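You operate a simulated robot arm through the tools that you are given. There is no shell and no other tool. Be economical: measure what you need, move in short steps, check, and stop when the job is done.

You run a simulated two-armed robot. Do the job below in one go: nothing can be reset, and whatever is moved stays where it is left.

Task
Pack the red-cap and purple-cap bottles in the grey carrier and carry it to the cart.
Fine: lid on first; carry it by both handles. Set down upright: what you pick out.

Only the result counts: the job must be done as asked and must still hold three seconds after the hand-in. Knocking over, shifting, dropping, spilling or breaking anything else fails it. A push-on lid holds only when it is set on centred and level and pressed home; a screw cap is set on level and turned clockwise until tight.

Robot
Two 7-joint arms with two-finger parallel grippers on one trunk, on a base that drives. Base frame: it is fixed to the floor where the robot stands at the start and does not move with it; the origin is under the middle of the robot, x ahead of it, y to its left, z up. Readings come in mm, degrees, newtons and seconds.
The left shoulder is at the start at [50, 165, 1205], the right one opposite. With the tool pointing down near the work surface each hand reaches from about 160 to 680 mm from the robot's upright axis, wherever it stands, measured 20 degrees to its own side. Places, roughly: inside of the grey carrier [500, 0, 900]; top of the steel cart [-400, 800, 800]. Payload 3.91 kg a hand.
Tool frame (each hand has its own): the origin (TCP) lies between the finger pads and is the grasp point; the fingertips stand 30 mm ahead of it; z points along the fingers, y is the line along which they close. The gripper opens to 110 mm. The fingers are 20 mm wide and 10 mm thick; the gripper's body (48 by 112 mm) begins 55 mm behind the TCP.
Orientation is that of the tool frame in the base frame, as a unit quaternion [x, y, z, w]. With the fingers straight down and closing along the base's y, the tool's x points along the base's -x, its y along +y and its z along -z.

Tools
- The arms move only by the tool nudge_tool. It takes "left_commands", "right_commands" or both (then of equal length, played together; a hand with none holds still); each is a list of rows, each a list of 7 numbers: the shift along the tool's x, y, z in units of 25 mm (1.0 is 25 mm), then the turn, a rotation vector about the tool's x, y, z in units of 6 degrees (1.0 is 6 degrees), then the gripper command, from -1 (shut) to 1 (fully open), values between in proportion. In form: [[x, y, z, wx, wy, wz, hand], ...]. A call has 1 to 8 rows; each row shifts and turns the commanded pose from where the row before left it, along the tool's axes as they then stand. A call with a number of a shift or a turn outside -1 to 1 is refused whole. A row lasts 0.2 s, in which the tool goes at most 50 mm and 8.6 degrees; a call with a longer step from one row to the next is refused whole, and so is a gripper value outside its range. A pose out of reach is approached as far as the arm can. The call stops where the force on the tool passes 40 N (or 10 N more than at its start, if that is more) or the arm is blocked; 0.2 s more then pass. The fingers move at their own pace (about 45 mm/s each) and stop on an object; they squeeze with about 43 N. The grip force told is the motor's: it shows also when the fingers shut on nothing. Time passes only in rows, and 0.2 s behind the last, so rows that do not move let the fingers close. The reply holds the time, the measured pose of the TCP, the force on the tool along the base axes, the opening and the grip force, in the units named above and with some noise, with the torque about the TCP (base axes, N m) and any sound that the robot's microphone picked up.
- Cameras (640 x 400 px; columns grow to the right, rows downward): "scene" is now at [89.5, 36.7, 1374.4]; the picture's right is [0.43, -0.90, 0.00], its down [-0.47, -0.22, -0.85] and it looks along [0.77, 0.36, -0.52] (base axes); focal length 214 px, centre (320, 200). "left" rides on the left gripper at [73, -17, -103] in its tool frame; the picture's right is [0.23, 0.97, 0.00], its down [-0.76, 0.18, -0.62] and it looks along [-0.61, 0.14, 0.78] (tool axes); focal length 222 px, centre (320, 200). "right" rides on the right gripper at [72, 17, -103] in its tool frame; the picture's right is [-0.23, 0.97, 0.00], its down [-0.76, -0.18, -0.62] and it looks along [-0.61, -0.14, 0.78] (tool axes); focal length 222 px, centre (320, 200). There is no depth. A picture from a camera that has moved, and an enlarged one, comes with that camera's place and axes in the base frame and with its lens. The place of the scene camera against the robot may be out by one fixed shift of up to 25 mm in any direction.
- get_image(camera): a new picture of that camera. It takes no simulated time.
- slide_trunk(by): slides the trunk up (or, below 0, down) by that many mm; the arms and the scene camera ride with it, the base frame stays. It gives what a move gives, with no picture.
- base_move(legs): drives the robot by 1 to 6 legs, each [ahead, left, turn to the left] in mm, mm and degrees, along the robot's own axes; the way and the turn of a leg run together, so that a leg with both is an arc; at most 1500 mm and 180 degrees a leg. The arms and the cameras ride along, it lands a little off, and it stops where it bumps. It gives what a move gives.
- aim_head(pan, tilt): turns the head with the scene camera to pan (to the left, within 80 degrees either way) and tilt (down, from -29 to 69), counted from straight ahead of the robot. It gives what a move gives.
- zoom(camera, box): a new picture of the part [left, top, right, bottom] of that camera's present view, enlarged. It takes no simulated time.
- job_done(): hands the job in; it is judged then, once.

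Go step by step. Nothing tells you exact positions but the pictures and the camera data: compare them with the known pose of the tool, close in by small moves and look again before you grip or let go. The budget is 120 turns and 88 pictures, counting those below and the enlarged ones. Unless the task says otherwise, let go and move clear before handing in, and close with one line.

The tools are called after "Request:" as a command line: name --argument value ..., lists and objects as JSON in quotes. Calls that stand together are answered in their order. nudge_tool: Moves the arms, as the interface text tells. Its arguments: {"type":"object","properties":{"left_commands":{"type":"array"},"right_commands":{"type":"array"}},"required":[]} The other tools are called the same way: slide_trunk (by) slides the trunk up or down; base_move (legs) drives the base; aim_head (pan, tilt) turns the head that bears the scene camera; get_image (camera) takes a picture; zoom (camera, box) takes an enlarged picture of a part of a camera's view; job_done () hands the job in.

At the start:

```text
t: 0.0
left_tcp_pos: [425.6, 245.9, 1215.3]
left_tcp_rot: [-0.001, 1.0, 0.0, -0.001]
left_contact_force: [0.2, -0.1, 0.9]
left_wrist_torque: [0.0, -0.02, 0.0]
left_finger_gap: 109.9
left_gripper_force: 0.0
right_tcp_pos: [348.3, -49.6, 1242.2]
right_tcp_rot: [0.0, 1.0, 0.0, -0.001]
right_contact_force: [-0.4, -0.1, 0.2]
right_wrist_torque: [0.01, -0.02, 0.0]
right_finger_gap: 109.9
right_gripper_force: 0.2
trunk travel left (down, up): [-425.0, 78.0]
robot x, y, heading: [1.7, 1.2, 0.1]
head pan, tilt: [25.2, 31.4]
```

scene: 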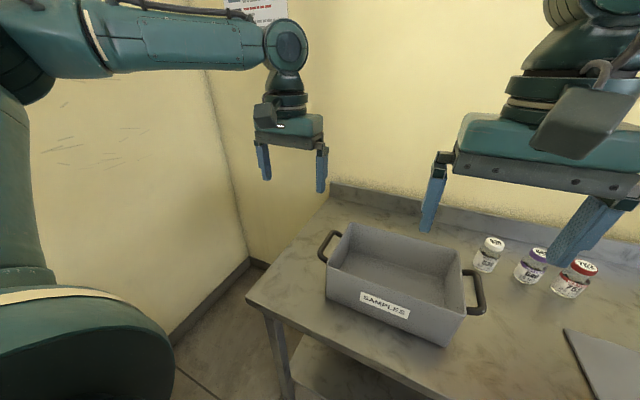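
right: 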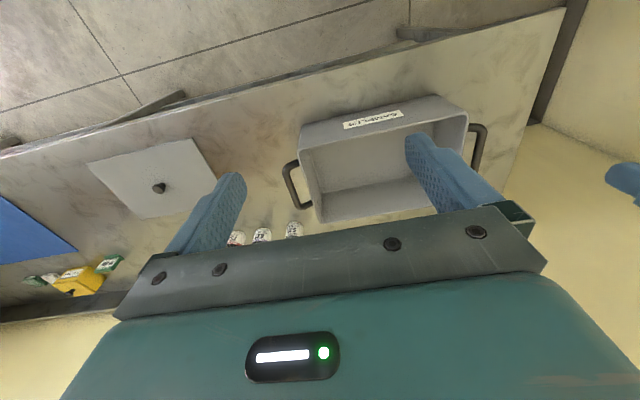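
left: 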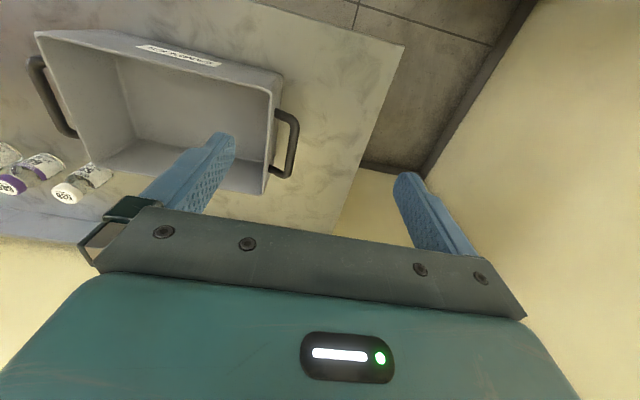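

I see the open grey carrier on the table with three bottles (white, purple, red caps) beside it and a grey lid with a knob to its right. I'll turn the head to see the lid, the bottles and the cart.

Request:
aim_head --pan -25 --tilt 45

Request:
get_image --camera "scene"

Request:
aim_head --pan 80 --tilt 25

Request:
get_image --camera "scene"

```text
t: 1.2
left_tcp_pos: [425.8, 244.0, 1213.9]
left_tcp_rot: [-0.001, 1.0, 0.001, -0.001]
left_contact_force: [0.0, -0.5, 0.2]
left_wrist_torque: [-0.01, 0.02, 0.0]
left_finger_gap: 109.9
left_gripper_force: 0.1
right_tcp_pos: [349.0, -50.5, 1243.2]
right_tcp_rot: [-0.001, 1.0, 0.001, 0.0]
right_contact_force: [0.8, -0.1, -0.5]
right_wrist_torque: [0.0, 0.03, 0.0]
right_finger_gap: 109.9
right_gripper_force: 0.0
trunk travel left (down, up): [-425.0, 78.0]
robot x, y, heading: [2.7, -0.2, 0.2]
head pan, tilt: [-25.0, 45.0]
```

```text
84 pictures are left
camera scene: at [81.9, -35.9, 1354.1], right [-0.42, -0.91, 0.0], down [-0.64, 0.3, -0.71], along [0.64, -0.3, -0.71], focal length 214 px, centre (320, 200)
```

scene: 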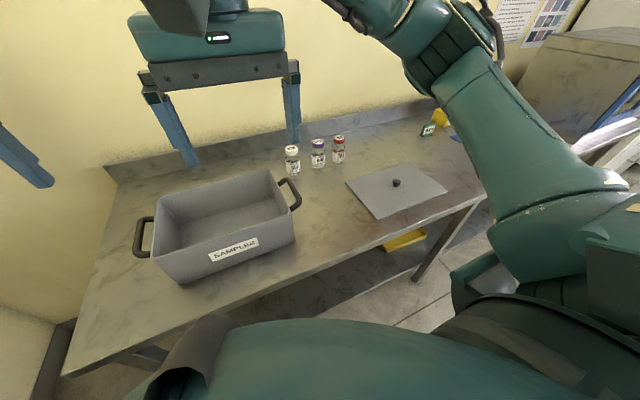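

```text
t: 3.0
left_tcp_pos: [425.9, 246.2, 1213.8]
left_tcp_rot: [-0.001, 1.0, 0.0, 0.001]
left_contact_force: [0.2, 0.5, -0.3]
left_wrist_torque: [0.04, -0.05, 0.03]
left_finger_gap: 110.2
left_gripper_force: 0.0
right_tcp_pos: [348.8, -50.0, 1243.6]
right_tcp_rot: [0.0, 1.0, 0.001, 0.0]
right_contact_force: [0.0, 0.0, 0.5]
right_wrist_torque: [0.03, 0.0, 0.01]
right_finger_gap: 110.0
right_gripper_force: 0.0
trunk travel left (down, up): [-425.0, 78.0]
robot x, y, heading: [0.0, -2.9, -0.0]
head pan, tilt: [80.0, 25.0]
```

```text
83 pictures are left
camera scene: at [24.3, 89.1, 1384.6], right [0.98, -0.17, 0.0], down [-0.07, -0.42, -0.91], along [0.16, 0.89, -0.42], focal length 214 px, centre (320, 200)
```

scene: 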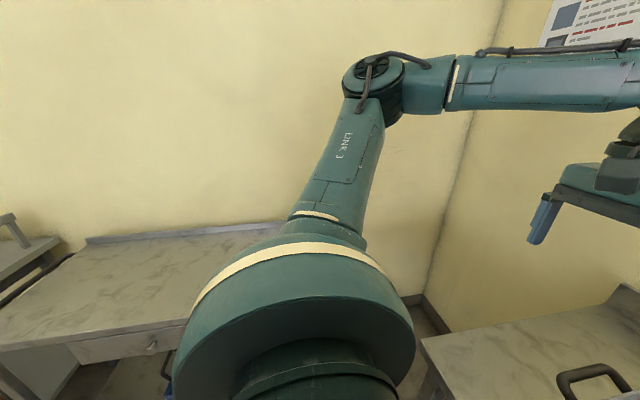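

The bottles look to be near [720,-400], the lid near [540,-590] and the table edge about x=270. I'll check how close the base is to the table before driving right and ahead.

Request:
aim_head --pan -10 --tilt 69

Request:
get_image --camera "scene"

Request:
aim_head --pan -70 --tilt 40

Request:
get_image --camera "scene"

```text
t: 4.7
left_tcp_pos: [424.7, 246.3, 1214.7]
left_tcp_rot: [0.0, 1.0, 0.0, 0.001]
left_contact_force: [0.0, 0.2, -0.4]
left_wrist_torque: [0.03, 0.01, -0.05]
left_finger_gap: 110.0
left_gripper_force: 0.1
right_tcp_pos: [348.8, -49.4, 1243.5]
right_tcp_rot: [-0.001, 1.0, 0.0, 0.0]
right_contact_force: [-0.3, 0.8, -0.1]
right_wrist_torque: [-0.01, 0.02, -0.03]
right_finger_gap: 110.1
right_gripper_force: 0.0
trunk travel left (down, up): [-425.0, 78.0]
robot x, y, heading: [-1.0, -2.6, 0.0]
head pan, tilt: [-10.0, 68.8]
```

```text
82 pictures are left
camera scene: at [63.3, -11.3, 1325.2], right [-0.17, -0.98, 0.0], down [-0.92, 0.16, -0.36], along [0.36, -0.06, -0.93], focal length 214 px, centre (320, 200)
```

scene: 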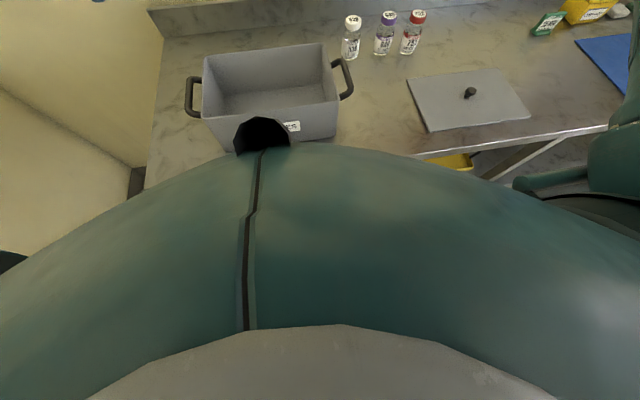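

```text
t: 6.0
left_tcp_pos: [425.2, 245.9, 1215.8]
left_tcp_rot: [-0.001, 1.0, 0.0, 0.002]
left_contact_force: [-0.1, 0.2, -0.6]
left_wrist_torque: [0.0, -0.02, -0.02]
left_finger_gap: 109.8
left_gripper_force: 0.0
right_tcp_pos: [348.7, -49.7, 1242.4]
right_tcp_rot: [0.0, 1.0, 0.001, 0.0]
right_contact_force: [0.3, -1.0, 0.3]
right_wrist_torque: [0.01, -0.02, 0.01]
right_finger_gap: 110.2
right_gripper_force: 0.1
trunk travel left (down, up): [-425.0, 78.0]
robot x, y, heading: [-0.2, 0.4, 0.2]
head pan, tilt: [-70.0, 40.0]
```

```text
81 pictures are left
camera scene: at [37.3, -81.5, 1361.3], right [-0.94, -0.34, 0.0], down [-0.22, 0.6, -0.77], along [0.26, -0.72, -0.64], focal length 214 px, centre (320, 200)
```

scene: 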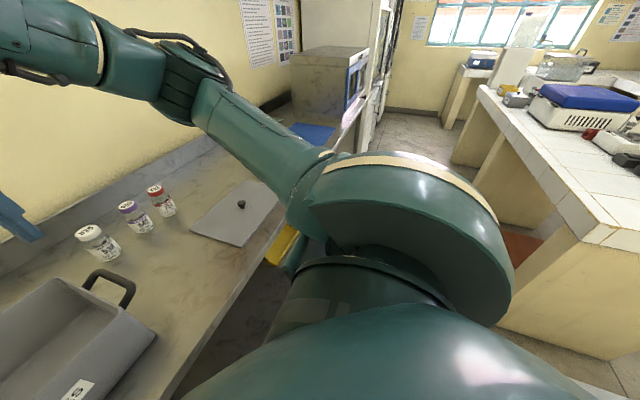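

There is room to the right, so I'll drive 300 mm to the right, then look with the right wrist camera and the head.

Request:
base_move --legs '[[0, -300, 0]]'

Request:
get_image --camera "right"

Request:
aim_head --pan 0 --tilt 50

Request:
get_image --camera "scene"

```text
t: 8.0
left_tcp_pos: [425.2, -49.5, 1213.9]
left_tcp_rot: [-0.003, 1.0, 0.0, 0.0]
left_contact_force: [0.7, 0.8, -0.5]
left_wrist_torque: [0.02, 0.0, 0.0]
left_finger_gap: 109.8
left_gripper_force: 0.1
right_tcp_pos: [349.4, -344.6, 1242.1]
right_tcp_rot: [-0.004, 1.0, 0.0, 0.0]
right_contact_force: [-0.3, -0.1, -0.7]
right_wrist_torque: [-0.01, 0.04, -0.02]
right_finger_gap: 109.9
right_gripper_force: 0.0
trunk travel left (down, up): [-425.0, 78.0]
robot x, y, heading: [-0.0, -298.1, 0.5]
head pan, tilt: [-70.0, 40.0]
```

```text
80 pictures are left
camera right: at [278.0, -328.5, 1346.5], right [0.22, 0.98, 0.0], down [0.76, -0.17, 0.62], along [0.61, -0.14, -0.78], focal length 222 px, centre (320, 200)
```

right: 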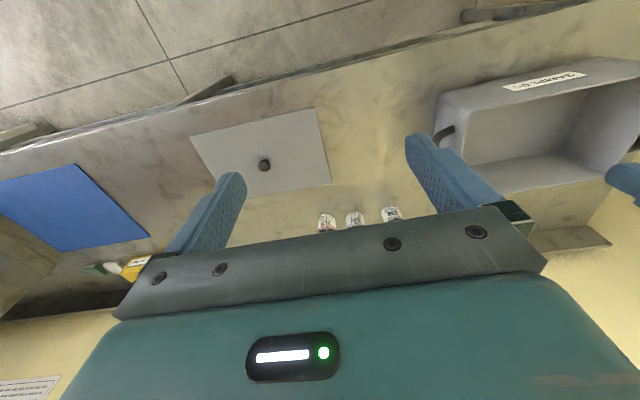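

```text
t: 9.4
left_tcp_pos: [424.2, -48.0, 1215.4]
left_tcp_rot: [-0.003, 1.0, 0.0, -0.001]
left_contact_force: [0.1, -0.4, 0.4]
left_wrist_torque: [-0.01, 0.0, 0.02]
left_finger_gap: 109.9
left_gripper_force: 0.1
right_tcp_pos: [350.4, -344.1, 1243.2]
right_tcp_rot: [-0.004, 1.0, 0.001, -0.001]
right_contact_force: [0.3, 0.1, -0.4]
right_wrist_torque: [0.01, 0.03, 0.01]
right_finger_gap: 109.9
right_gripper_force: 0.1
trunk travel left (down, up): [-425.0, 78.0]
robot x, y, heading: [-0.7, -296.0, 0.3]
head pan, tilt: [0.0, 50.0]
```

```text
79 pictures are left
camera scene: at [86.1, -297.5, 1347.1], right [0.01, -1.0, 0.0], down [-0.77, 0.0, -0.64], along [0.64, 0.0, -0.77], focal length 214 px, centre (320, 200)
```

scene: 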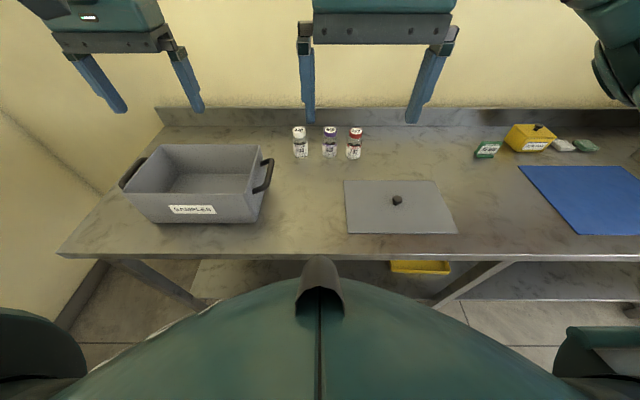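

The knob triangulates to about [514,-522,869], so the table surface is near z=840 and the bottles near x≈720. I'll zoom in on the carrier and bottles for their sizes.

Request:
zoom --camera "scene" --box '[100, 100, 300, 240]'

Request:
zoom --camera "scene" --box '[280, 110, 480, 250]'

```text
2.86 times, centred on (200, 170) of scene
camera zoom: at [86.1, -297.5, 1347.1], right [0.01, -1.0, 0.0], down [-0.77, 0.0, -0.64], along [0.64, 0.0, -0.77], focal length 613 px, centre (663, 286)
```

zoom: 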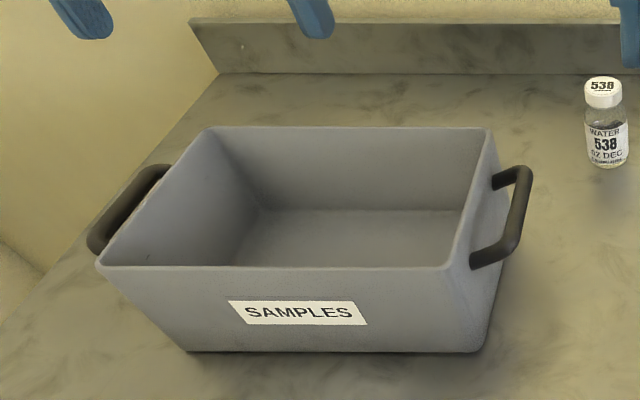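

```text
2.86 times, centred on (380, 180) of scene
camera zoom: at [86.1, -297.5, 1347.1], right [0.01, -1.0, 0.0], down [-0.77, 0.0, -0.64], along [0.64, 0.0, -0.77], focal length 613 px, centre (149, 257)
```

zoom: 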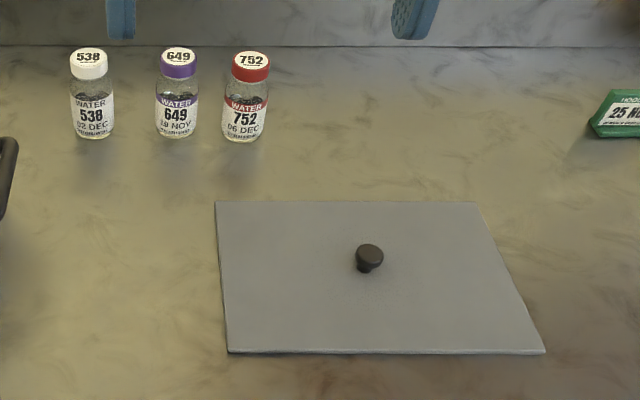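

The carrier rim is about 300 x 200 mm at z≈955, centred near [540,34], and the lid is square with it. The bottles are too far for a straight-down reach, so I'll drive left to about y=-170 and edge forward carefully.

Request:
base_move --legs '[[0, 120, 0], [60, 0, 0]]'

Request:
nudge_tool --right_commands '[[-1, 0, 1, 0, 0, 0, 0.2], [-1, 0, 1, 0, 0, 0, 0.2], [-1, 0, 1, 0, 0, 0, 0.2], [-1, 0, 1, 0, 0, 0, 0.2]]'

Request:
get_image --camera "right"

```text
t: 11.2
left_tcp_pos: [484.0, 69.9, 1214.3]
left_tcp_rot: [-0.003, 1.0, 0.0, 0.0]
left_contact_force: [0.2, -0.2, 0.8]
left_wrist_torque: [-0.04, 0.0, 0.04]
left_finger_gap: 110.0
left_gripper_force: 0.1
right_tcp_pos: [409.7, -224.2, 1242.7]
right_tcp_rot: [-0.003, 1.0, 0.002, -0.001]
right_contact_force: [0.6, 0.2, -0.4]
right_wrist_torque: [0.01, 0.0, 0.0]
right_finger_gap: 110.1
right_gripper_force: 0.1
trunk travel left (down, up): [-425.0, 78.0]
robot x, y, heading: [61.9, -175.9, 0.4]
head pan, tilt: [0.0, 50.0]
```

```text
t: 12.2
left_tcp_pos: [483.5, 71.2, 1214.8]
left_tcp_rot: [-0.003, 1.0, 0.0, 0.0]
left_contact_force: [-0.1, 0.1, -0.5]
left_wrist_torque: [-0.01, 0.01, -0.01]
left_finger_gap: 110.1
left_gripper_force: 0.1
right_tcp_pos: [507.9, -222.9, 1142.1]
right_tcp_rot: [-0.004, 1.0, 0.002, 0.0]
right_contact_force: [0.3, 0.2, 0.3]
right_wrist_torque: [0.0, 0.0, 0.04]
right_finger_gap: 65.9
right_gripper_force: 0.1
trunk travel left (down, up): [-425.0, 78.0]
robot x, y, heading: [59.1, -181.3, 0.4]
head pan, tilt: [0.0, 50.0]
```

```text
76 pictures are left
camera right: at [436.4, -207.0, 1245.8], right [0.22, 0.98, 0.0], down [0.76, -0.17, 0.62], along [0.61, -0.14, -0.78], focal length 222 px, centre (320, 200)
```

right: 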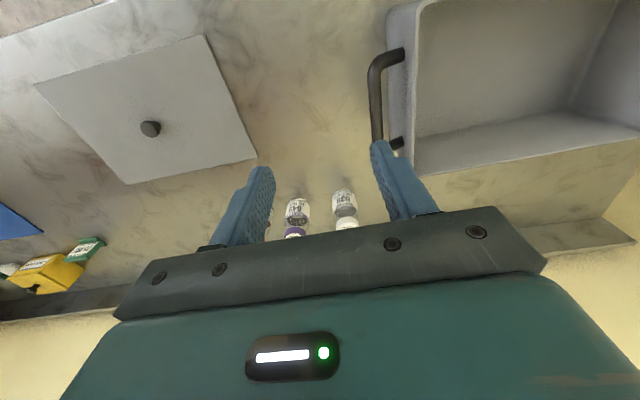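

Wrist view puts the purple bottle at about [745,-331], so I need to be further forward. Driving ahead 90 mm more, and moving the hand toward the red bottle.

Request:
base_move --legs '[[90, 0, 0]]'

Request:
nudge_tool --right_commands '[[0, -1, 1, 0, 0, 0, 0.3], [0, -1, 1, 0, 0, 0, 0.3], [0, -1, 0, 0, 0, 0, 0.3], [0, -1, 0, 0, 0, 0, 0.3], [0, -1, 0, 0, 0, 0, 0.3], [0, -1, 0, 0, 0, 0, 0.3]]'

Request:
get_image --camera "right"

Request:
get_image --camera "scene"

```text
t: 13.2
left_tcp_pos: [537.6, 71.6, 1215.1]
left_tcp_rot: [-0.003, 1.0, -0.001, 0.001]
left_contact_force: [-0.6, 0.0, 0.5]
left_wrist_torque: [-0.02, -0.04, -0.02]
left_finger_gap: 109.9
left_gripper_force: 0.0
right_tcp_pos: [563.3, -223.7, 1142.6]
right_tcp_rot: [-0.002, 1.0, 0.001, 0.002]
right_contact_force: [-0.3, -0.9, -0.1]
right_wrist_torque: [0.0, -0.05, -0.05]
right_finger_gap: 66.2
right_gripper_force: 0.0
trunk travel left (down, up): [-425.0, 78.0]
robot x, y, heading: [117.8, -176.8, 0.4]
head pan, tilt: [0.0, 50.0]
stopped in leg 1: the robot was blocked; the commanded pose is now the measured one
```

```text
t: 14.7
left_tcp_pos: [539.5, 70.0, 1213.9]
left_tcp_rot: [-0.003, 1.0, 0.0, 0.0]
left_contact_force: [-0.5, 0.0, -0.3]
left_wrist_torque: [0.04, -0.02, 0.0]
left_finger_gap: 110.1
left_gripper_force: 0.1
right_tcp_pos: [565.8, -372.5, 1091.6]
right_tcp_rot: [-0.002, 1.0, 0.0, 0.0]
right_contact_force: [-0.3, -0.2, 0.6]
right_wrist_torque: [0.01, -0.01, -0.03]
right_finger_gap: 71.4
right_gripper_force: 0.1
trunk travel left (down, up): [-425.0, 78.0]
robot x, y, heading: [115.2, -179.6, 0.3]
head pan, tilt: [0.0, 50.0]
```

```text
75 pictures are left
camera right: at [493.4, -357.4, 1195.1], right [0.22, 0.98, 0.0], down [0.76, -0.17, 0.62], along [0.61, -0.14, -0.78], focal length 222 px, centre (320, 200)
```

right: 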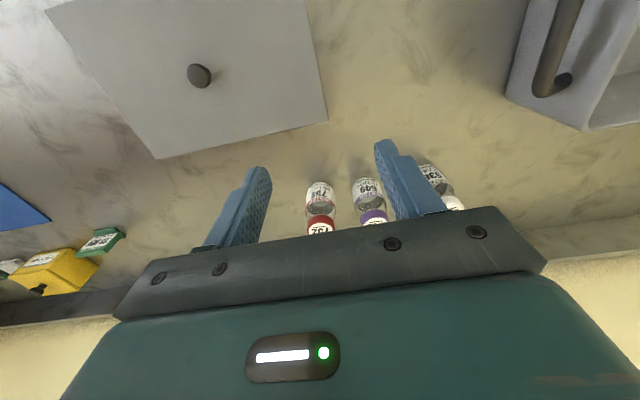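

```text
74 pictures are left
camera scene: at [200.1, -178.7, 1347.1], right [0.01, -1.0, 0.0], down [-0.77, 0.0, -0.64], along [0.64, 0.0, -0.77], focal length 214 px, centre (320, 200)
```

scene: 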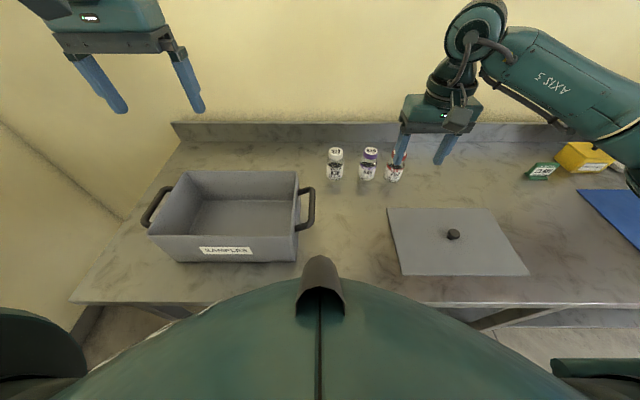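

The base stopped against something at x≈117 but nothing on the table moved. Red bottle axis is about [757,-412], cap top ~z 935. I'll bring the right hand out over it while still high and see whether it reaches.

Request:
nudge_tool --right_commands '[[-1, -0.2, 0, 0, 0, 0, 0.3], [-1, -0.2, 0, 0, 0, 0, 0.3], [-1, -0.2, 0, 0, 0, 0, 0.3], [-1, -0.2, 0, 0, 0, 0, 0.3], [-1, -0.2, 0, 0, 0, 0, 0.3], [-1, -0.2, 0, 0, 0, 0, 0.3], [-1, -0.2, 0, 0, 0, 0, 0.3], [-0.6, -0.2, 0.8, 0, 0, 0, 0.3]]'

Request:
get_image --camera "right"

```text
t: 16.4
left_tcp_pos: [540.7, 70.1, 1214.0]
left_tcp_rot: [-0.004, 1.0, 0.0, 0.001]
left_contact_force: [-0.2, -0.4, -0.3]
left_wrist_torque: [0.03, 0.03, 0.0]
left_finger_gap: 110.0
left_gripper_force: 0.0
right_tcp_pos: [756.4, -412.9, 1071.7]
right_tcp_rot: [-0.003, 1.0, 0.001, 0.0]
right_contact_force: [-0.3, 0.8, 0.4]
right_wrist_torque: [0.03, -0.03, -0.02]
right_finger_gap: 71.3
right_gripper_force: 0.0
trunk travel left (down, up): [-425.0, 78.0]
robot x, y, heading: [115.4, -178.7, 0.1]
head pan, tilt: [0.0, 50.0]
```

```text
73 pictures are left
camera right: at [684.7, -396.4, 1175.3], right [0.22, 0.97, 0.0], down [0.76, -0.17, 0.62], along [0.61, -0.14, -0.78], focal length 222 px, centre (320, 200)
```

right: 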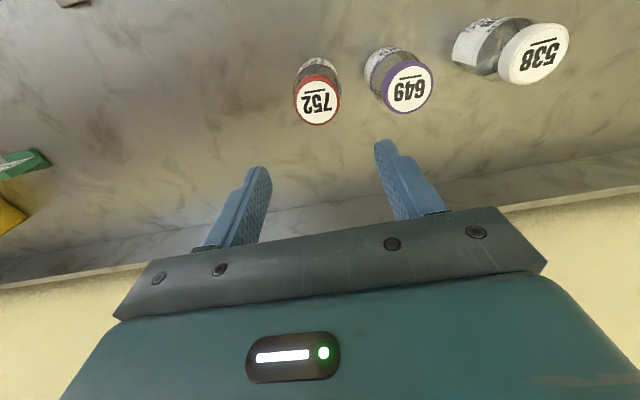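

The hand reaches, and the red cap top is seen at about [750,-415]. I'll correct, open a bit more and go down to just above it.

Request:
nudge_tool --right_commands '[[0.24, -0.1, 1, 0, 0, 0, 0.4], [0, 0, 1, 0, 0, 0, 0.4], [0, 0, 1, 0, 0, 0, 0.4], [0, 0, 1, 0, 0, 0, 0.4]]'

Request:
get_image --camera "right"

```text
t: 17.4
left_tcp_pos: [539.3, 71.4, 1214.8]
left_tcp_rot: [-0.003, 1.0, 0.0, 0.0]
left_contact_force: [-0.1, 0.4, -0.6]
left_wrist_torque: [0.03, 0.03, 0.0]
left_finger_gap: 109.8
left_gripper_force: 0.0
right_tcp_pos: [748.4, -416.0, 972.3]
right_tcp_rot: [-0.002, 1.0, 0.001, 0.0]
right_contact_force: [-0.1, 1.0, -0.6]
right_wrist_torque: [0.0, 0.0, 0.02]
right_finger_gap: 76.7
right_gripper_force: 0.1
trunk travel left (down, up): [-425.0, 78.0]
robot x, y, heading: [113.8, -175.8, 0.2]
head pan, tilt: [0.0, 50.0]
```

```text
72 pictures are left
camera right: at [676.6, -399.7, 1075.7], right [0.22, 0.97, 0.0], down [0.76, -0.18, 0.62], along [0.61, -0.14, -0.78], focal length 222 px, centre (320, 200)
```

right: 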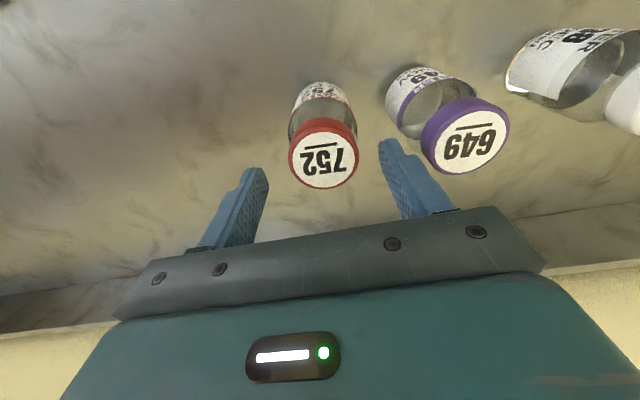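

The red cap is centred between the fingers. Going down to z≈903 and gripping.

Request:
nudge_tool --right_commands '[[-0.05, 0.05, 1, 0, 0, 0, 0.4], [0, 0, 1, 0, 0, 0, 0.4], [0, 0, 0.76, 0, 0, 0, 0.4], [0, 0, 0, 0, 0, 0, -1], [0, 0, 0, 0, 0, 0, -1], [0, 0, 0, 0, 0, 0, -1]]'

Request:
get_image --camera "right"

```text
t: 18.9
left_tcp_pos: [540.4, 71.5, 1214.4]
left_tcp_rot: [-0.004, 1.0, 0.0, 0.001]
left_contact_force: [-0.4, -0.1, 0.3]
left_wrist_torque: [0.0, -0.01, -0.02]
left_finger_gap: 109.8
left_gripper_force: 0.1
right_tcp_pos: [749.0, -415.2, 901.4]
right_tcp_rot: [-0.003, 1.0, 0.001, 0.0]
right_contact_force: [-0.1, -0.2, 0.6]
right_wrist_torque: [-0.07, 0.01, 0.0]
right_finger_gap: 51.1
right_gripper_force: 43.0
trunk travel left (down, up): [-425.0, 78.0]
robot x, y, heading: [117.7, -178.7, -0.0]
head pan, tilt: [0.0, 50.0]
```

```text
71 pictures are left
camera right: at [677.4, -397.9, 1005.3], right [0.22, 0.97, 0.0], down [0.76, -0.17, 0.62], along [0.61, -0.14, -0.78], focal length 222 px, centre (320, 200)
```

right: 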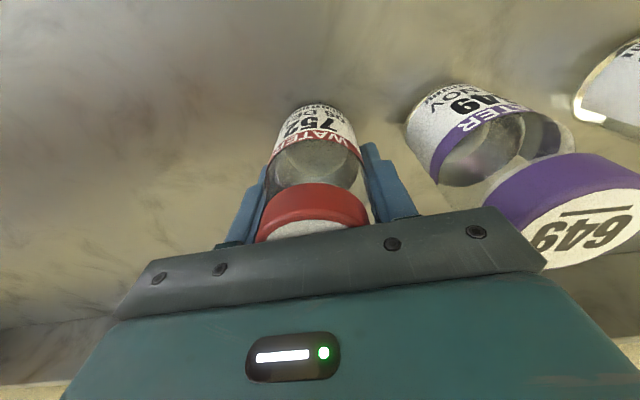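

Red bottle is held. Lifting it and swinging toward the carrier, then looking down before lowering.

Request:
nudge_tool --right_commands '[[0, 0, -1, 0, 0, 0, -1], [0, 0, -1, 0, 0, 0, -1], [0, 0, -1, 0, 0, 0, -1], [0, 0, -1, 0, 0, 0, -1], [0, 0, -1, 0, 0, 0, -1], [0, 0, -1, 0, 0, 0, -1], [1, 0.5, -0.4, 0, 0, 0, -1], [1, 1, 0, 0, 0, 0, -1]]'

Request:
nudge_tool --right_commands '[[1, 1, 0, 0, 0, 0, -1], [1, 1, 0, 0, 0, 0, -1], [1, 1, 0, 0, 0, 0, -1], [1, 1, 0, 0, 0, 0, -1], [0.5, 1, 0, 0, 0, 0, -1], [0.5, 1, 0, 0, 0, 0, -1], [0.5, 1, 0, 0, 0, 0, -1]]'

Request:
get_image --camera "right"

Request:
get_image --camera "scene"

```text
t: 20.6
left_tcp_pos: [539.8, 72.5, 1215.1]
left_tcp_rot: [-0.004, 1.0, 0.0, 0.0]
left_contact_force: [1.0, -0.1, 0.8]
left_wrist_torque: [0.03, 0.0, -0.03]
left_finger_gap: 109.9
left_gripper_force: 0.1
right_tcp_pos: [699.9, -377.2, 1063.0]
right_tcp_rot: [-0.001, 1.0, 0.0, 0.0]
right_contact_force: [0.8, -0.3, -0.6]
right_wrist_torque: [-0.04, -0.01, 0.0]
right_finger_gap: 50.8
right_gripper_force: 42.9
trunk travel left (down, up): [-425.0, 78.0]
robot x, y, heading: [114.4, -173.9, 0.4]
head pan, tilt: [0.0, 50.0]
```

```text
t: 22.2
left_tcp_pos: [539.5, 70.2, 1215.3]
left_tcp_rot: [-0.004, 1.0, 0.0, 0.001]
left_contact_force: [0.1, 0.2, -0.2]
left_wrist_torque: [0.0, 0.0, 0.05]
left_finger_gap: 110.1
left_gripper_force: 0.0
right_tcp_pos: [560.1, -201.6, 1063.0]
right_tcp_rot: [-0.002, 1.0, 0.0, 0.0]
right_contact_force: [0.8, -0.2, -1.0]
right_wrist_torque: [-0.01, -0.01, -0.03]
right_finger_gap: 50.7
right_gripper_force: 43.1
trunk travel left (down, up): [-425.0, 78.0]
robot x, y, heading: [115.5, -178.1, 0.3]
head pan, tilt: [0.0, 50.0]
```

```text
70 pictures are left
camera right: at [488.9, -185.5, 1166.4], right [0.22, 0.97, 0.0], down [0.76, -0.17, 0.62], along [0.61, -0.14, -0.78], focal length 222 px, centre (320, 200)
```

right: 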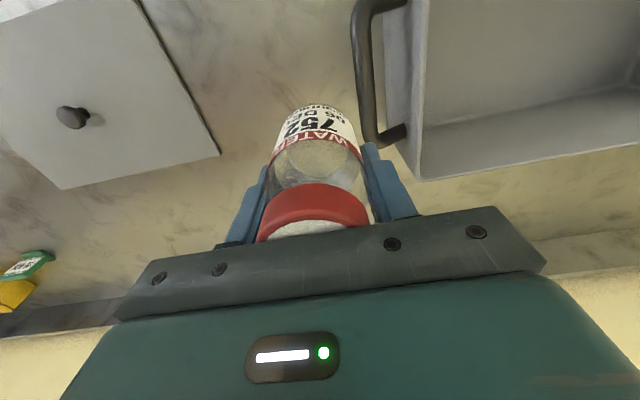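

```text
69 pictures are left
camera scene: at [200.2, -177.7, 1347.1], right [0.01, -1.0, 0.0], down [-0.77, 0.0, -0.64], along [0.64, 0.0, -0.77], focal length 214 px, centre (320, 200)
```

scene: 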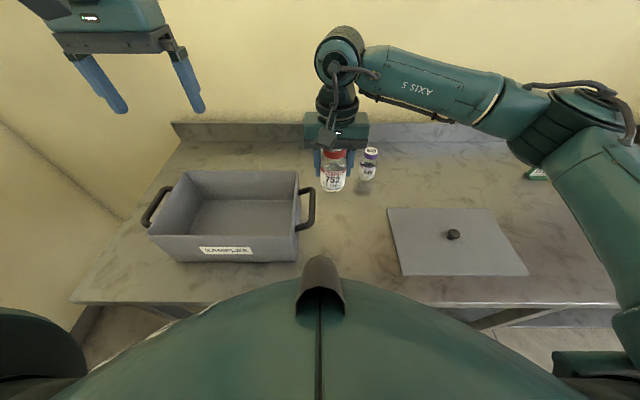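

The carrier's rim comes out at x≈448–648, y≈-107–193. I'll take the red bottle over the far half, to about [548,85], and check the view.

Request:
nudge_tool --right_commands '[[0.2, 1, 0, 0, 0, 0, -1], [0.2, 1, 0, 0, 0, 0, -1], [0, 1, 0, 0, 0, 0, -1], [0, 1, 0, 0, 0, 0, -1], [0, 1, 0, 0, 0, 0, -1], [0, 1, 0, 0, 0, 0, -1], [0, 1, 0, 0, 0, 0, -1], [0, 1, 0, 0, 0, 0, -1]]'

Request:
nudge_tool --right_commands '[[0, 1, 0, 0, 0, 0, -1], [0, 1, 0, 0, 0, 0, -1], [0, 1, 0, 0, 0, 0, -1], [0, 0.5, 0, 0, 0, 0, -1]]'

Request:
get_image --camera "right"

Request:
get_image --camera "scene"

```text
t: 24.0
left_tcp_pos: [543.1, 80.7, 1214.1]
left_tcp_rot: [-0.017, 1.0, 0.005, 0.003]
left_contact_force: [5.6, 26.1, 2.6]
left_wrist_torque: [-0.99, 0.12, 0.64]
left_finger_gap: 97.4
left_gripper_force: 0.1
right_tcp_pos: [556.8, -16.2, 1062.7]
right_tcp_rot: [0.004, 1.0, -0.001, -0.001]
right_contact_force: [0.1, -0.8, -1.5]
right_wrist_torque: [-0.01, 0.0, 0.03]
right_finger_gap: 50.6
right_gripper_force: 42.8
trunk travel left (down, up): [-425.0, 78.0]
robot x, y, heading: [117.6, -174.2, -0.1]
head pan, tilt: [0.0, 50.0]
stopped in row 8 (left hand): the force on the tool passed its limit (the readings are from after the stop); the commanded pose is now the measured one
```

```text
t: 24.3
left_tcp_pos: [546.0, 85.8, 1214.1]
left_tcp_rot: [-0.024, 1.0, 0.008, 0.004]
left_contact_force: [3.5, 27.4, 3.0]
left_wrist_torque: [-1.11, 0.08, 0.59]
left_finger_gap: 97.1
left_gripper_force: 0.1
right_tcp_pos: [558.5, -9.9, 1063.0]
right_tcp_rot: [0.008, 1.0, -0.001, -0.001]
right_contact_force: [-0.8, 0.5, -1.3]
right_wrist_torque: [0.0, -0.01, -0.01]
right_finger_gap: 50.5
right_gripper_force: 43.2
trunk travel left (down, up): [-425.0, 78.0]
robot x, y, heading: [112.7, -176.3, 0.1]
head pan, tilt: [0.0, 50.0]
stopped in row 1 (left hand): the force on the tool passed its limit (the readings are from after the stop); the commanded pose is now the measured one
```

```text
68 pictures are left
camera right: at [487.3, 7.0, 1166.3], right [0.24, 0.97, 0.0], down [0.76, -0.19, 0.62], along [0.6, -0.15, -0.78], focal length 222 px, centre (320, 200)
```

right: 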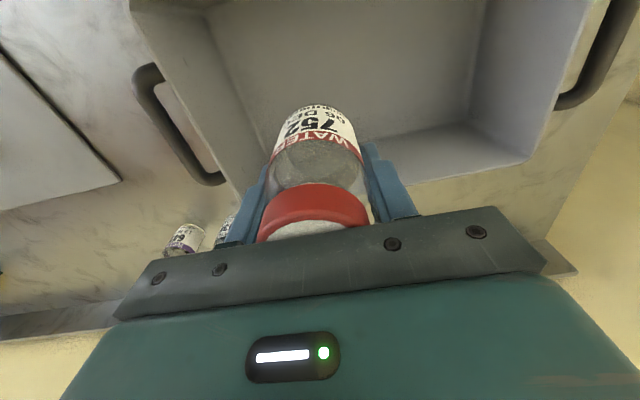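

```text
67 pictures are left
camera scene: at [200.3, -177.2, 1347.1], right [0.01, -1.0, 0.0], down [-0.77, 0.0, -0.64], along [0.64, 0.0, -0.77], focal length 214 px, centre (320, 200)
```

scene: 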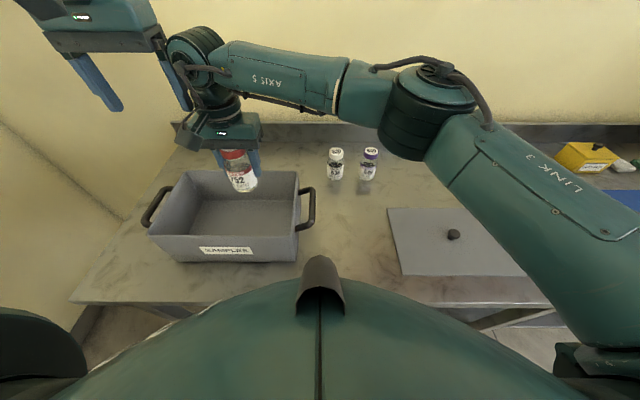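

The right wrist touched the parked left hand, so I'll move the left hand out of the way to the left and back.

Request:
nudge_tool --left_commands '[[0, 1, -0.5, 0, 0, 0, 1], [0.3, 1, -0.5, 0, 0, 0, 1], [1, 0.6, 0, 0, 0, 0, 1], [1, 0.6, 0, 0, 0, 0, 1], [1, 0.6, 0, 0, 0, 0, 1], [1, 0.6, 0, 0, 0, 0, 1], [1, 0.5, 0, 0, 0, 0, 1], [1, 0, 0, 0, 0, 0, 1]]'

Request:
get_image --camera "scene"

```text
t: 26.1
left_tcp_pos: [381.7, 197.9, 1240.0]
left_tcp_rot: [-0.019, 1.0, 0.007, 0.003]
left_contact_force: [0.6, 0.6, 0.1]
left_wrist_torque: [0.01, -0.07, -0.02]
left_finger_gap: 110.1
left_gripper_force: 0.1
right_tcp_pos: [555.9, -9.5, 1063.5]
right_tcp_rot: [0.005, 1.0, 0.0, 0.0]
right_contact_force: [0.1, -0.6, -1.3]
right_wrist_torque: [0.0, 0.02, -0.01]
right_finger_gap: 50.6
right_gripper_force: 43.2
trunk travel left (down, up): [-425.0, 78.0]
robot x, y, heading: [114.9, -178.4, 0.4]
head pan, tilt: [0.0, 50.0]
```

```text
66 pictures are left
camera scene: at [199.9, -178.2, 1347.2], right [0.01, -1.0, 0.0], down [-0.77, 0.0, -0.64], along [0.64, 0.0, -0.77], focal length 214 px, centre (320, 200)
```

scene: 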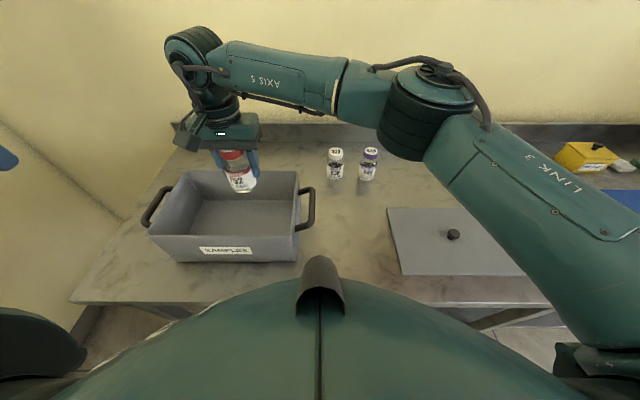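

Rim seen again at x≈648 back and y≈-107..196, so I take the centre as [548,45]. Moving over [548,88] and lowering the red bottle part way.

Request:
nudge_tool --right_commands '[[0.3, 1, 0, 0, 0, 0, -1], [0, 1, 0, 0, 0, 0, -1], [0, 1, 0, 0, 0, 0, -1], [0, 0.95, 0, 0, 0, 0, -1]]'

Request:
nudge_tool --right_commands '[[0, 0, 1, 0, 0, 0, -1], [0, 0, 1, 0, 0, 0, -1], [0, 0, 1, 0, 0, 0, -1], [0, 0, 1, 0, 0, 0, -1]]'

Request:
get_image --camera "right"

Request:
get_image --camera "scene"

```text
t: 27.1
left_tcp_pos: [382.5, 197.0, 1238.4]
left_tcp_rot: [-0.02, 1.0, 0.007, 0.003]
left_contact_force: [-0.1, 0.2, -0.5]
left_wrist_torque: [0.01, 0.0, 0.02]
left_finger_gap: 109.7
left_gripper_force: 0.1
right_tcp_pos: [550.9, 15.5, 1063.9]
right_tcp_rot: [0.004, 1.0, 0.0, -0.001]
right_contact_force: [0.0, 0.0, -1.2]
right_wrist_torque: [0.04, 0.0, 0.01]
right_finger_gap: 50.8
right_gripper_force: 42.8
right hand out of reach, approached as far as the arm can: row 2, 3, 4
trunk travel left (down, up): [-425.0, 78.0]
robot x, y, heading: [117.2, -178.9, 0.2]
head pan, tilt: [0.0, 50.0]
```

```text
t: 28.1
left_tcp_pos: [382.8, 196.7, 1238.6]
left_tcp_rot: [-0.019, 1.0, 0.007, 0.003]
left_contact_force: [-0.2, -0.1, 0.7]
left_wrist_torque: [0.02, -0.02, 0.03]
left_finger_gap: 110.1
left_gripper_force: 0.1
right_tcp_pos: [548.9, 14.7, 963.0]
right_tcp_rot: [0.004, 1.0, 0.0, 0.0]
right_contact_force: [-0.4, -0.5, -2.0]
right_wrist_torque: [0.06, 0.0, -0.02]
right_finger_gap: 50.9
right_gripper_force: 43.5
trunk travel left (down, up): [-425.0, 78.0]
robot x, y, heading: [117.0, -177.6, 0.7]
head pan, tilt: [0.0, 50.0]
```

```text
65 pictures are left
camera right: at [477.3, 31.2, 1067.4], right [0.24, 0.97, 0.0], down [0.76, -0.18, 0.62], along [0.6, -0.15, -0.78], focal length 222 px, centre (320, 200)
```

right: 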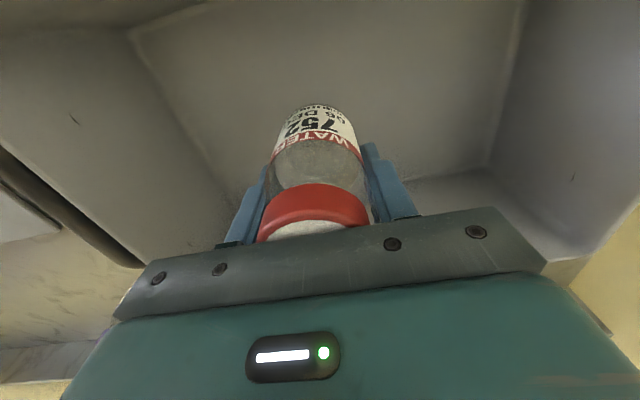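

```text
64 pictures are left
camera scene: at [200.4, -178.2, 1347.1], right [0.01, -1.0, 0.0], down [-0.77, 0.0, -0.64], along [0.64, 0.0, -0.77], focal length 214 px, centre (320, 200)
```

scene: 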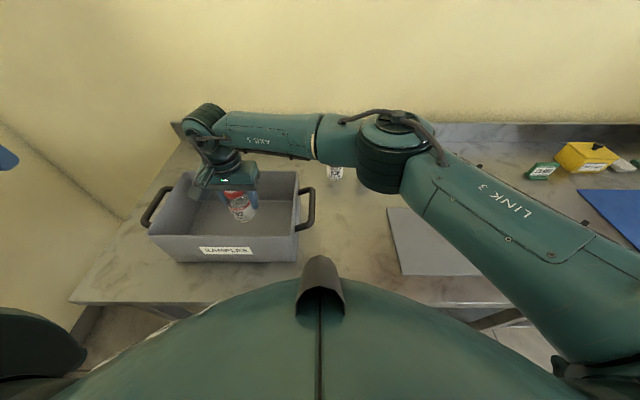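

The right arm runs out of reach at y≈15, so I'll shift the base 75 mm left with the bottle inside the carrier opening (clear of all walls).

Request:
base_move --legs '[[-5, 75, 0]]'

Request:
get_image --camera "right"

```text
t: 29.2
left_tcp_pos: [377.3, 272.2, 1239.3]
left_tcp_rot: [-0.019, 1.0, 0.007, 0.003]
left_contact_force: [-0.1, 0.6, -0.6]
left_wrist_torque: [0.0, 0.02, 0.01]
left_finger_gap: 110.2
left_gripper_force: 0.1
right_tcp_pos: [542.8, 88.2, 963.6]
right_tcp_rot: [0.005, 1.0, -0.002, 0.0]
right_contact_force: [0.1, -0.1, -1.2]
right_wrist_torque: [-0.03, 0.0, 0.01]
right_finger_gap: 50.8
right_gripper_force: 43.2
trunk travel left (down, up): [-425.0, 78.0]
robot x, y, heading: [109.4, -100.4, 0.4]
head pan, tilt: [0.0, 50.0]
```

```text
63 pictures are left
camera right: at [472.0, 105.4, 1067.6], right [0.24, 0.97, 0.0], down [0.76, -0.18, 0.62], along [0.6, -0.15, -0.78], focal length 222 px, centre (320, 200)
```

right: 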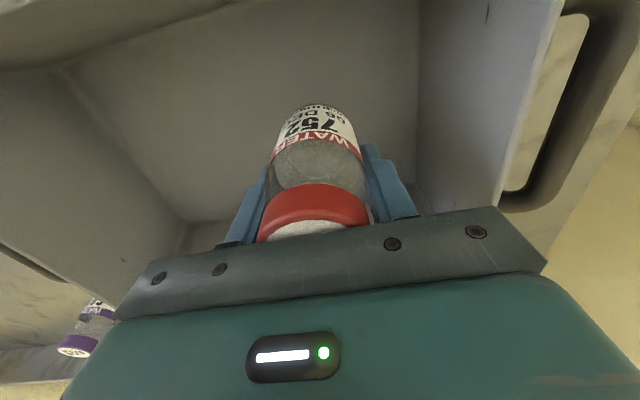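

Inside the carrier is clear around the bottle. Lowering to just above the floor (expected TCP ≈906), then feeling for contact.

Request:
nudge_tool --right_commands '[[0, 0, 1, 0, 0, 0, -1], [0, 0, 0.8, 0, 0, 0, -1], [0, 0, 0.3, 0, 0, 0, -1], [0, 0, 0.12, 0, 0, 0, -1], [0, 0, 0.12, 0, 0, 0, -1]]'

```text
t: 30.4
left_tcp_pos: [376.0, 269.6, 1240.5]
left_tcp_rot: [-0.019, 1.0, 0.007, 0.004]
left_contact_force: [-0.2, 0.0, -1.1]
left_wrist_torque: [-0.02, 0.01, 0.0]
left_finger_gap: 110.2
left_gripper_force: 0.1
right_tcp_pos: [545.2, 85.0, 907.8]
right_tcp_rot: [0.005, 1.0, 0.001, 0.002]
right_contact_force: [0.1, -1.9, 21.0]
right_wrist_torque: [-0.15, 0.29, 0.05]
right_finger_gap: 50.8
right_gripper_force: 43.2
right hand out of reach, approached as far as the arm can: row 4
trunk travel left (down, up): [-425.0, 78.0]
robot x, y, heading: [109.7, -104.5, 0.3]
head pan, tilt: [0.0, 50.0]
```

The bottle stands on the floor (21 N at z≈908). Releasing and rising clear.

Request:
nudge_tool --right_commands '[[0, 0, -0.1, 0, 0, 0, 0.3], [0, 0, 0, 0, 0, 0, 0.3], [0, 0, 0, 0, 0, 0, 0.3], [0, 0, -1, 0, 0, 0, 0.3], [0, 0, -1, 0, 0, 0, 0.3], [0, 0, -1, 0, 0, 0, 0.3], [0, 0, -1, 0, 0, 0, 0.3], [0, 0, -1, 0, 0, 0, 0.3]]'

Request:
get_image --camera "right"

```text
t: 32.2
left_tcp_pos: [378.1, 270.3, 1239.5]
left_tcp_rot: [-0.02, 1.0, 0.007, 0.003]
left_contact_force: [-0.7, 0.0, -0.2]
left_wrist_torque: [-0.01, 0.02, 0.01]
left_finger_gap: 110.1
left_gripper_force: 0.1
right_tcp_pos: [544.2, 86.3, 1033.9]
right_tcp_rot: [0.005, 1.0, -0.001, -0.001]
right_contact_force: [0.4, 0.4, 0.6]
right_wrist_torque: [0.02, -0.01, 0.02]
right_finger_gap: 71.6
right_gripper_force: 0.0
trunk travel left (down, up): [-425.0, 78.0]
robot x, y, heading: [111.3, -97.3, 0.4]
head pan, tilt: [0.0, 50.0]
```

```text
62 pictures are left
camera right: at [472.0, 104.1, 1137.0], right [0.24, 0.97, 0.0], down [0.76, -0.18, 0.62], along [0.6, -0.15, -0.78], focal length 222 px, centre (320, 200)
```

right: 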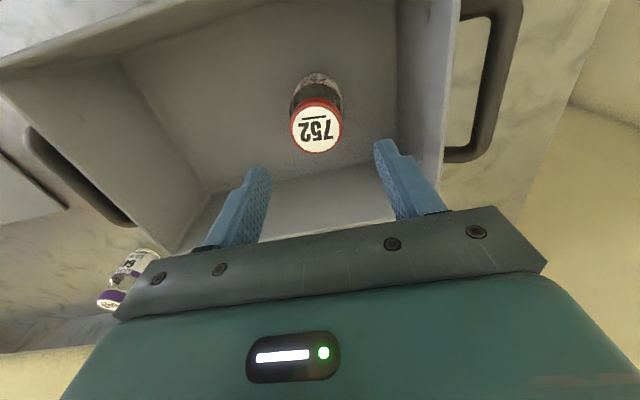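

Red stands upright in the carrier. Now back right for the purple bottle near [755,-322].

Request:
base_move --legs '[[0, -100, 0]]'

Request:
nudge_tool --right_commands '[[0, -1, -0.5, 0, 0, 0, 0.4], [0, -1, -0.5, 0, 0, 0, 0.4], [-0.5, -1, 0, 0, 0, 0, 0.4], [-1, -1, 0, 0, 0, 0, 0.4], [-1, -1, 0, 0, 0, 0, 0.4], [-1, -1, 0, 0, 0, 0, 0.4], [-1, -1, 0, 0, 0, 0, 0.4], [-1, -1, 0, 0, 0, 0, 0.4]]'

Request:
nudge_tool --right_commands '[[-1, -1, 0, 0, 0, 0, 0.4], [-1, -1, 0, 0, 0, 0, 0.4], [-0.7, -1, 0, 0, 0, 0, 0.4], [0, -1, 0, 0, 0, 0, 0.4]]'

Request:
get_image --camera "right"

```text
t: 33.3
left_tcp_pos: [377.2, 169.5, 1240.0]
left_tcp_rot: [-0.019, 1.0, 0.007, 0.003]
left_contact_force: [-0.4, 0.5, -0.2]
left_wrist_torque: [0.03, 0.01, 0.01]
left_finger_gap: 110.3
left_gripper_force: 0.2
right_tcp_pos: [543.5, -15.6, 1034.3]
right_tcp_rot: [0.005, 1.0, 0.0, 0.0]
right_contact_force: [0.3, 0.2, -0.5]
right_wrist_torque: [-0.01, -0.02, 0.01]
right_finger_gap: 71.3
right_gripper_force: 0.1
trunk travel left (down, up): [-425.0, 78.0]
robot x, y, heading: [110.8, -206.0, 0.3]
head pan, tilt: [0.0, 50.0]
```

```text
t: 35.1
left_tcp_pos: [377.5, 169.8, 1239.0]
left_tcp_rot: [-0.019, 1.0, 0.007, 0.003]
left_contact_force: [0.1, 0.0, -1.1]
left_wrist_torque: [0.03, 0.0, -0.01]
left_finger_gap: 109.6
left_gripper_force: 0.0
right_tcp_pos: [682.0, -217.3, 1059.6]
right_tcp_rot: [0.005, 1.0, 0.0, -0.001]
right_contact_force: [0.2, 0.1, -0.3]
right_wrist_torque: [-0.01, 0.02, -0.02]
right_finger_gap: 77.0
right_gripper_force: 0.0
trunk travel left (down, up): [-425.0, 78.0]
robot x, y, heading: [109.0, -201.1, 0.3]
head pan, tilt: [0.0, 50.0]
```

```text
t: 36.1
left_tcp_pos: [377.0, 169.0, 1238.8]
left_tcp_rot: [-0.019, 1.0, 0.008, 0.004]
left_contact_force: [-0.4, -0.4, 0.3]
left_wrist_torque: [0.0, -0.01, 0.01]
left_finger_gap: 110.1
left_gripper_force: 0.0
right_tcp_pos: [746.8, -317.4, 1060.7]
right_tcp_rot: [0.005, 1.0, -0.001, 0.0]
right_contact_force: [0.3, 0.5, -0.2]
right_wrist_torque: [-0.03, 0.04, 0.04]
right_finger_gap: 76.9
right_gripper_force: 0.0
trunk travel left (down, up): [-425.0, 78.0]
robot x, y, heading: [111.5, -208.9, 0.2]
head pan, tilt: [0.0, 50.0]
```

```text
61 pictures are left
camera right: at [675.4, -300.2, 1163.9], right [0.24, 0.97, 0.0], down [0.76, -0.18, 0.62], along [0.6, -0.15, -0.78], focal length 222 px, centre (320, 200)
```

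right: 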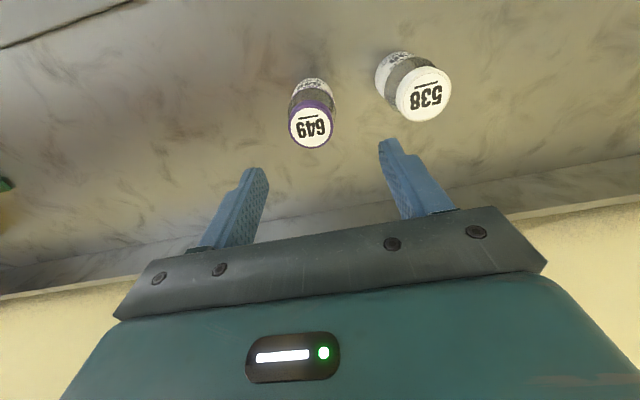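

Purple cap seen at about [751,-329]. Correcting, then descending to a check height.

Request:
nudge_tool --right_commands '[[-0.18, -0.45, 1, 0, 0, 0, 0.4], [0, 0, 1, 0, 0, 0, 0.4], [0, 0, 1, 0, 0, 0, 0.4], [0, 0, 0.5, 0, 0, 0, 0.4]]'

Request:
get_image --camera "right"

```text
t: 37.1
left_tcp_pos: [377.7, 170.3, 1238.3]
left_tcp_rot: [-0.019, 1.0, 0.007, 0.004]
left_contact_force: [-0.5, 0.3, 0.9]
left_wrist_torque: [0.01, 0.0, -0.01]
left_finger_gap: 110.0
left_gripper_force: 0.1
right_tcp_pos: [751.5, -328.5, 970.9]
right_tcp_rot: [0.006, 1.0, -0.001, 0.0]
right_contact_force: [-0.5, 0.3, -1.0]
right_wrist_torque: [0.01, -0.01, 0.01]
right_finger_gap: 77.5
right_gripper_force: 0.1
trunk travel left (down, up): [-425.0, 78.0]
robot x, y, heading: [112.0, -206.6, -0.2]
head pan, tilt: [0.0, 50.0]
```

```text
60 pictures are left
camera right: at [679.7, -310.2, 1074.2], right [0.24, 0.97, 0.0], down [0.76, -0.18, 0.62], along [0.6, -0.15, -0.78], focal length 222 px, centre (320, 200)
```

right: 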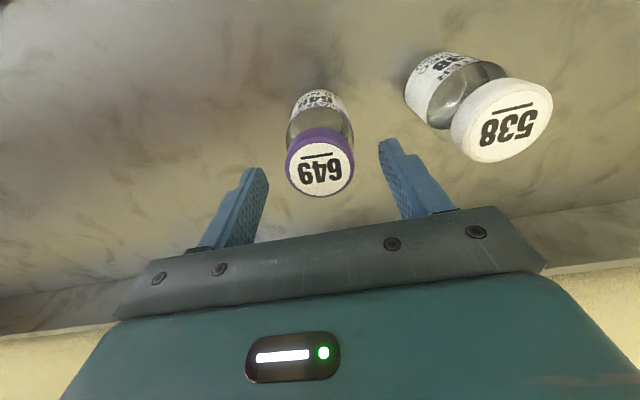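

Centred well; a 4 mm forward correction, then down and grip.

Request:
nudge_tool --right_commands '[[-0.16, 0, 1, 0, 0, 0, 0.4], [0, 0, 1, 0, 0, 0, 0.4], [0, 0, 0.76, 0, 0, 0, 0.4], [0, 0, 0, 0, 0, 0, -1], [0, 0, 0, 0, 0, 0, -1], [0, 0, 0, 0, 0, 0, -1]]'

Request:
nudge_tool --right_commands '[[0, 0, -1, 0, 0, 0, -1], [0, 0, -1, 0, 0, 0, -1], [0, 0, -1, 0, 0, 0, -1], [0, 0, -1, 0, 0, 0, -1], [0, 0, -1, 0, 0, 0, -1], [0, 0, -1, 0, 0, 0, -1], [0, 0, -0.5, 0, 0, 0, -1]]'

Request:
get_image --camera "right"

```text
t: 38.5
left_tcp_pos: [376.0, 171.2, 1239.1]
left_tcp_rot: [-0.019, 1.0, 0.007, 0.003]
left_contact_force: [0.1, -0.3, 1.6]
left_wrist_torque: [-0.01, 0.01, 0.0]
left_finger_gap: 110.0
left_gripper_force: 0.0
right_tcp_pos: [751.0, -328.1, 899.9]
right_tcp_rot: [0.005, 1.0, 0.0, 0.0]
right_contact_force: [1.1, 1.5, 1.8]
right_wrist_torque: [0.1, -0.04, -0.05]
right_finger_gap: 50.8
right_gripper_force: 43.1
right hand out of reach, approached as far as the arm can: row 3
trunk travel left (down, up): [-425.0, 78.0]
robot x, y, heading: [106.1, -197.7, 0.3]
head pan, tilt: [0.0, 50.0]
```

```text
t: 40.1
left_tcp_pos: [376.9, 170.1, 1239.6]
left_tcp_rot: [-0.019, 1.0, 0.006, 0.003]
left_contact_force: [-0.1, 0.5, 0.4]
left_wrist_torque: [-0.01, -0.02, 0.01]
left_finger_gap: 109.9
left_gripper_force: 0.0
right_tcp_pos: [750.0, -327.6, 1065.0]
right_tcp_rot: [0.005, 1.0, -0.001, -0.001]
right_contact_force: [0.0, -0.4, -1.5]
right_wrist_torque: [-0.01, 0.01, 0.0]
right_finger_gap: 51.1
right_gripper_force: 42.7
trunk travel left (down, up): [-425.0, 78.0]
robot x, y, heading: [110.8, -203.3, 0.2]
head pan, tilt: [0.0, 50.0]
```

```text
59 pictures are left
camera right: at [678.9, -310.6, 1168.9], right [0.24, 0.97, 0.0], down [0.76, -0.18, 0.62], along [0.6, -0.15, -0.78], focal length 222 px, centre (320, 200)
```

right: 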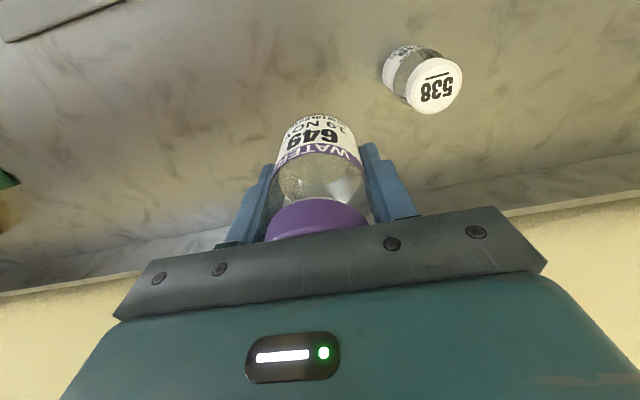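

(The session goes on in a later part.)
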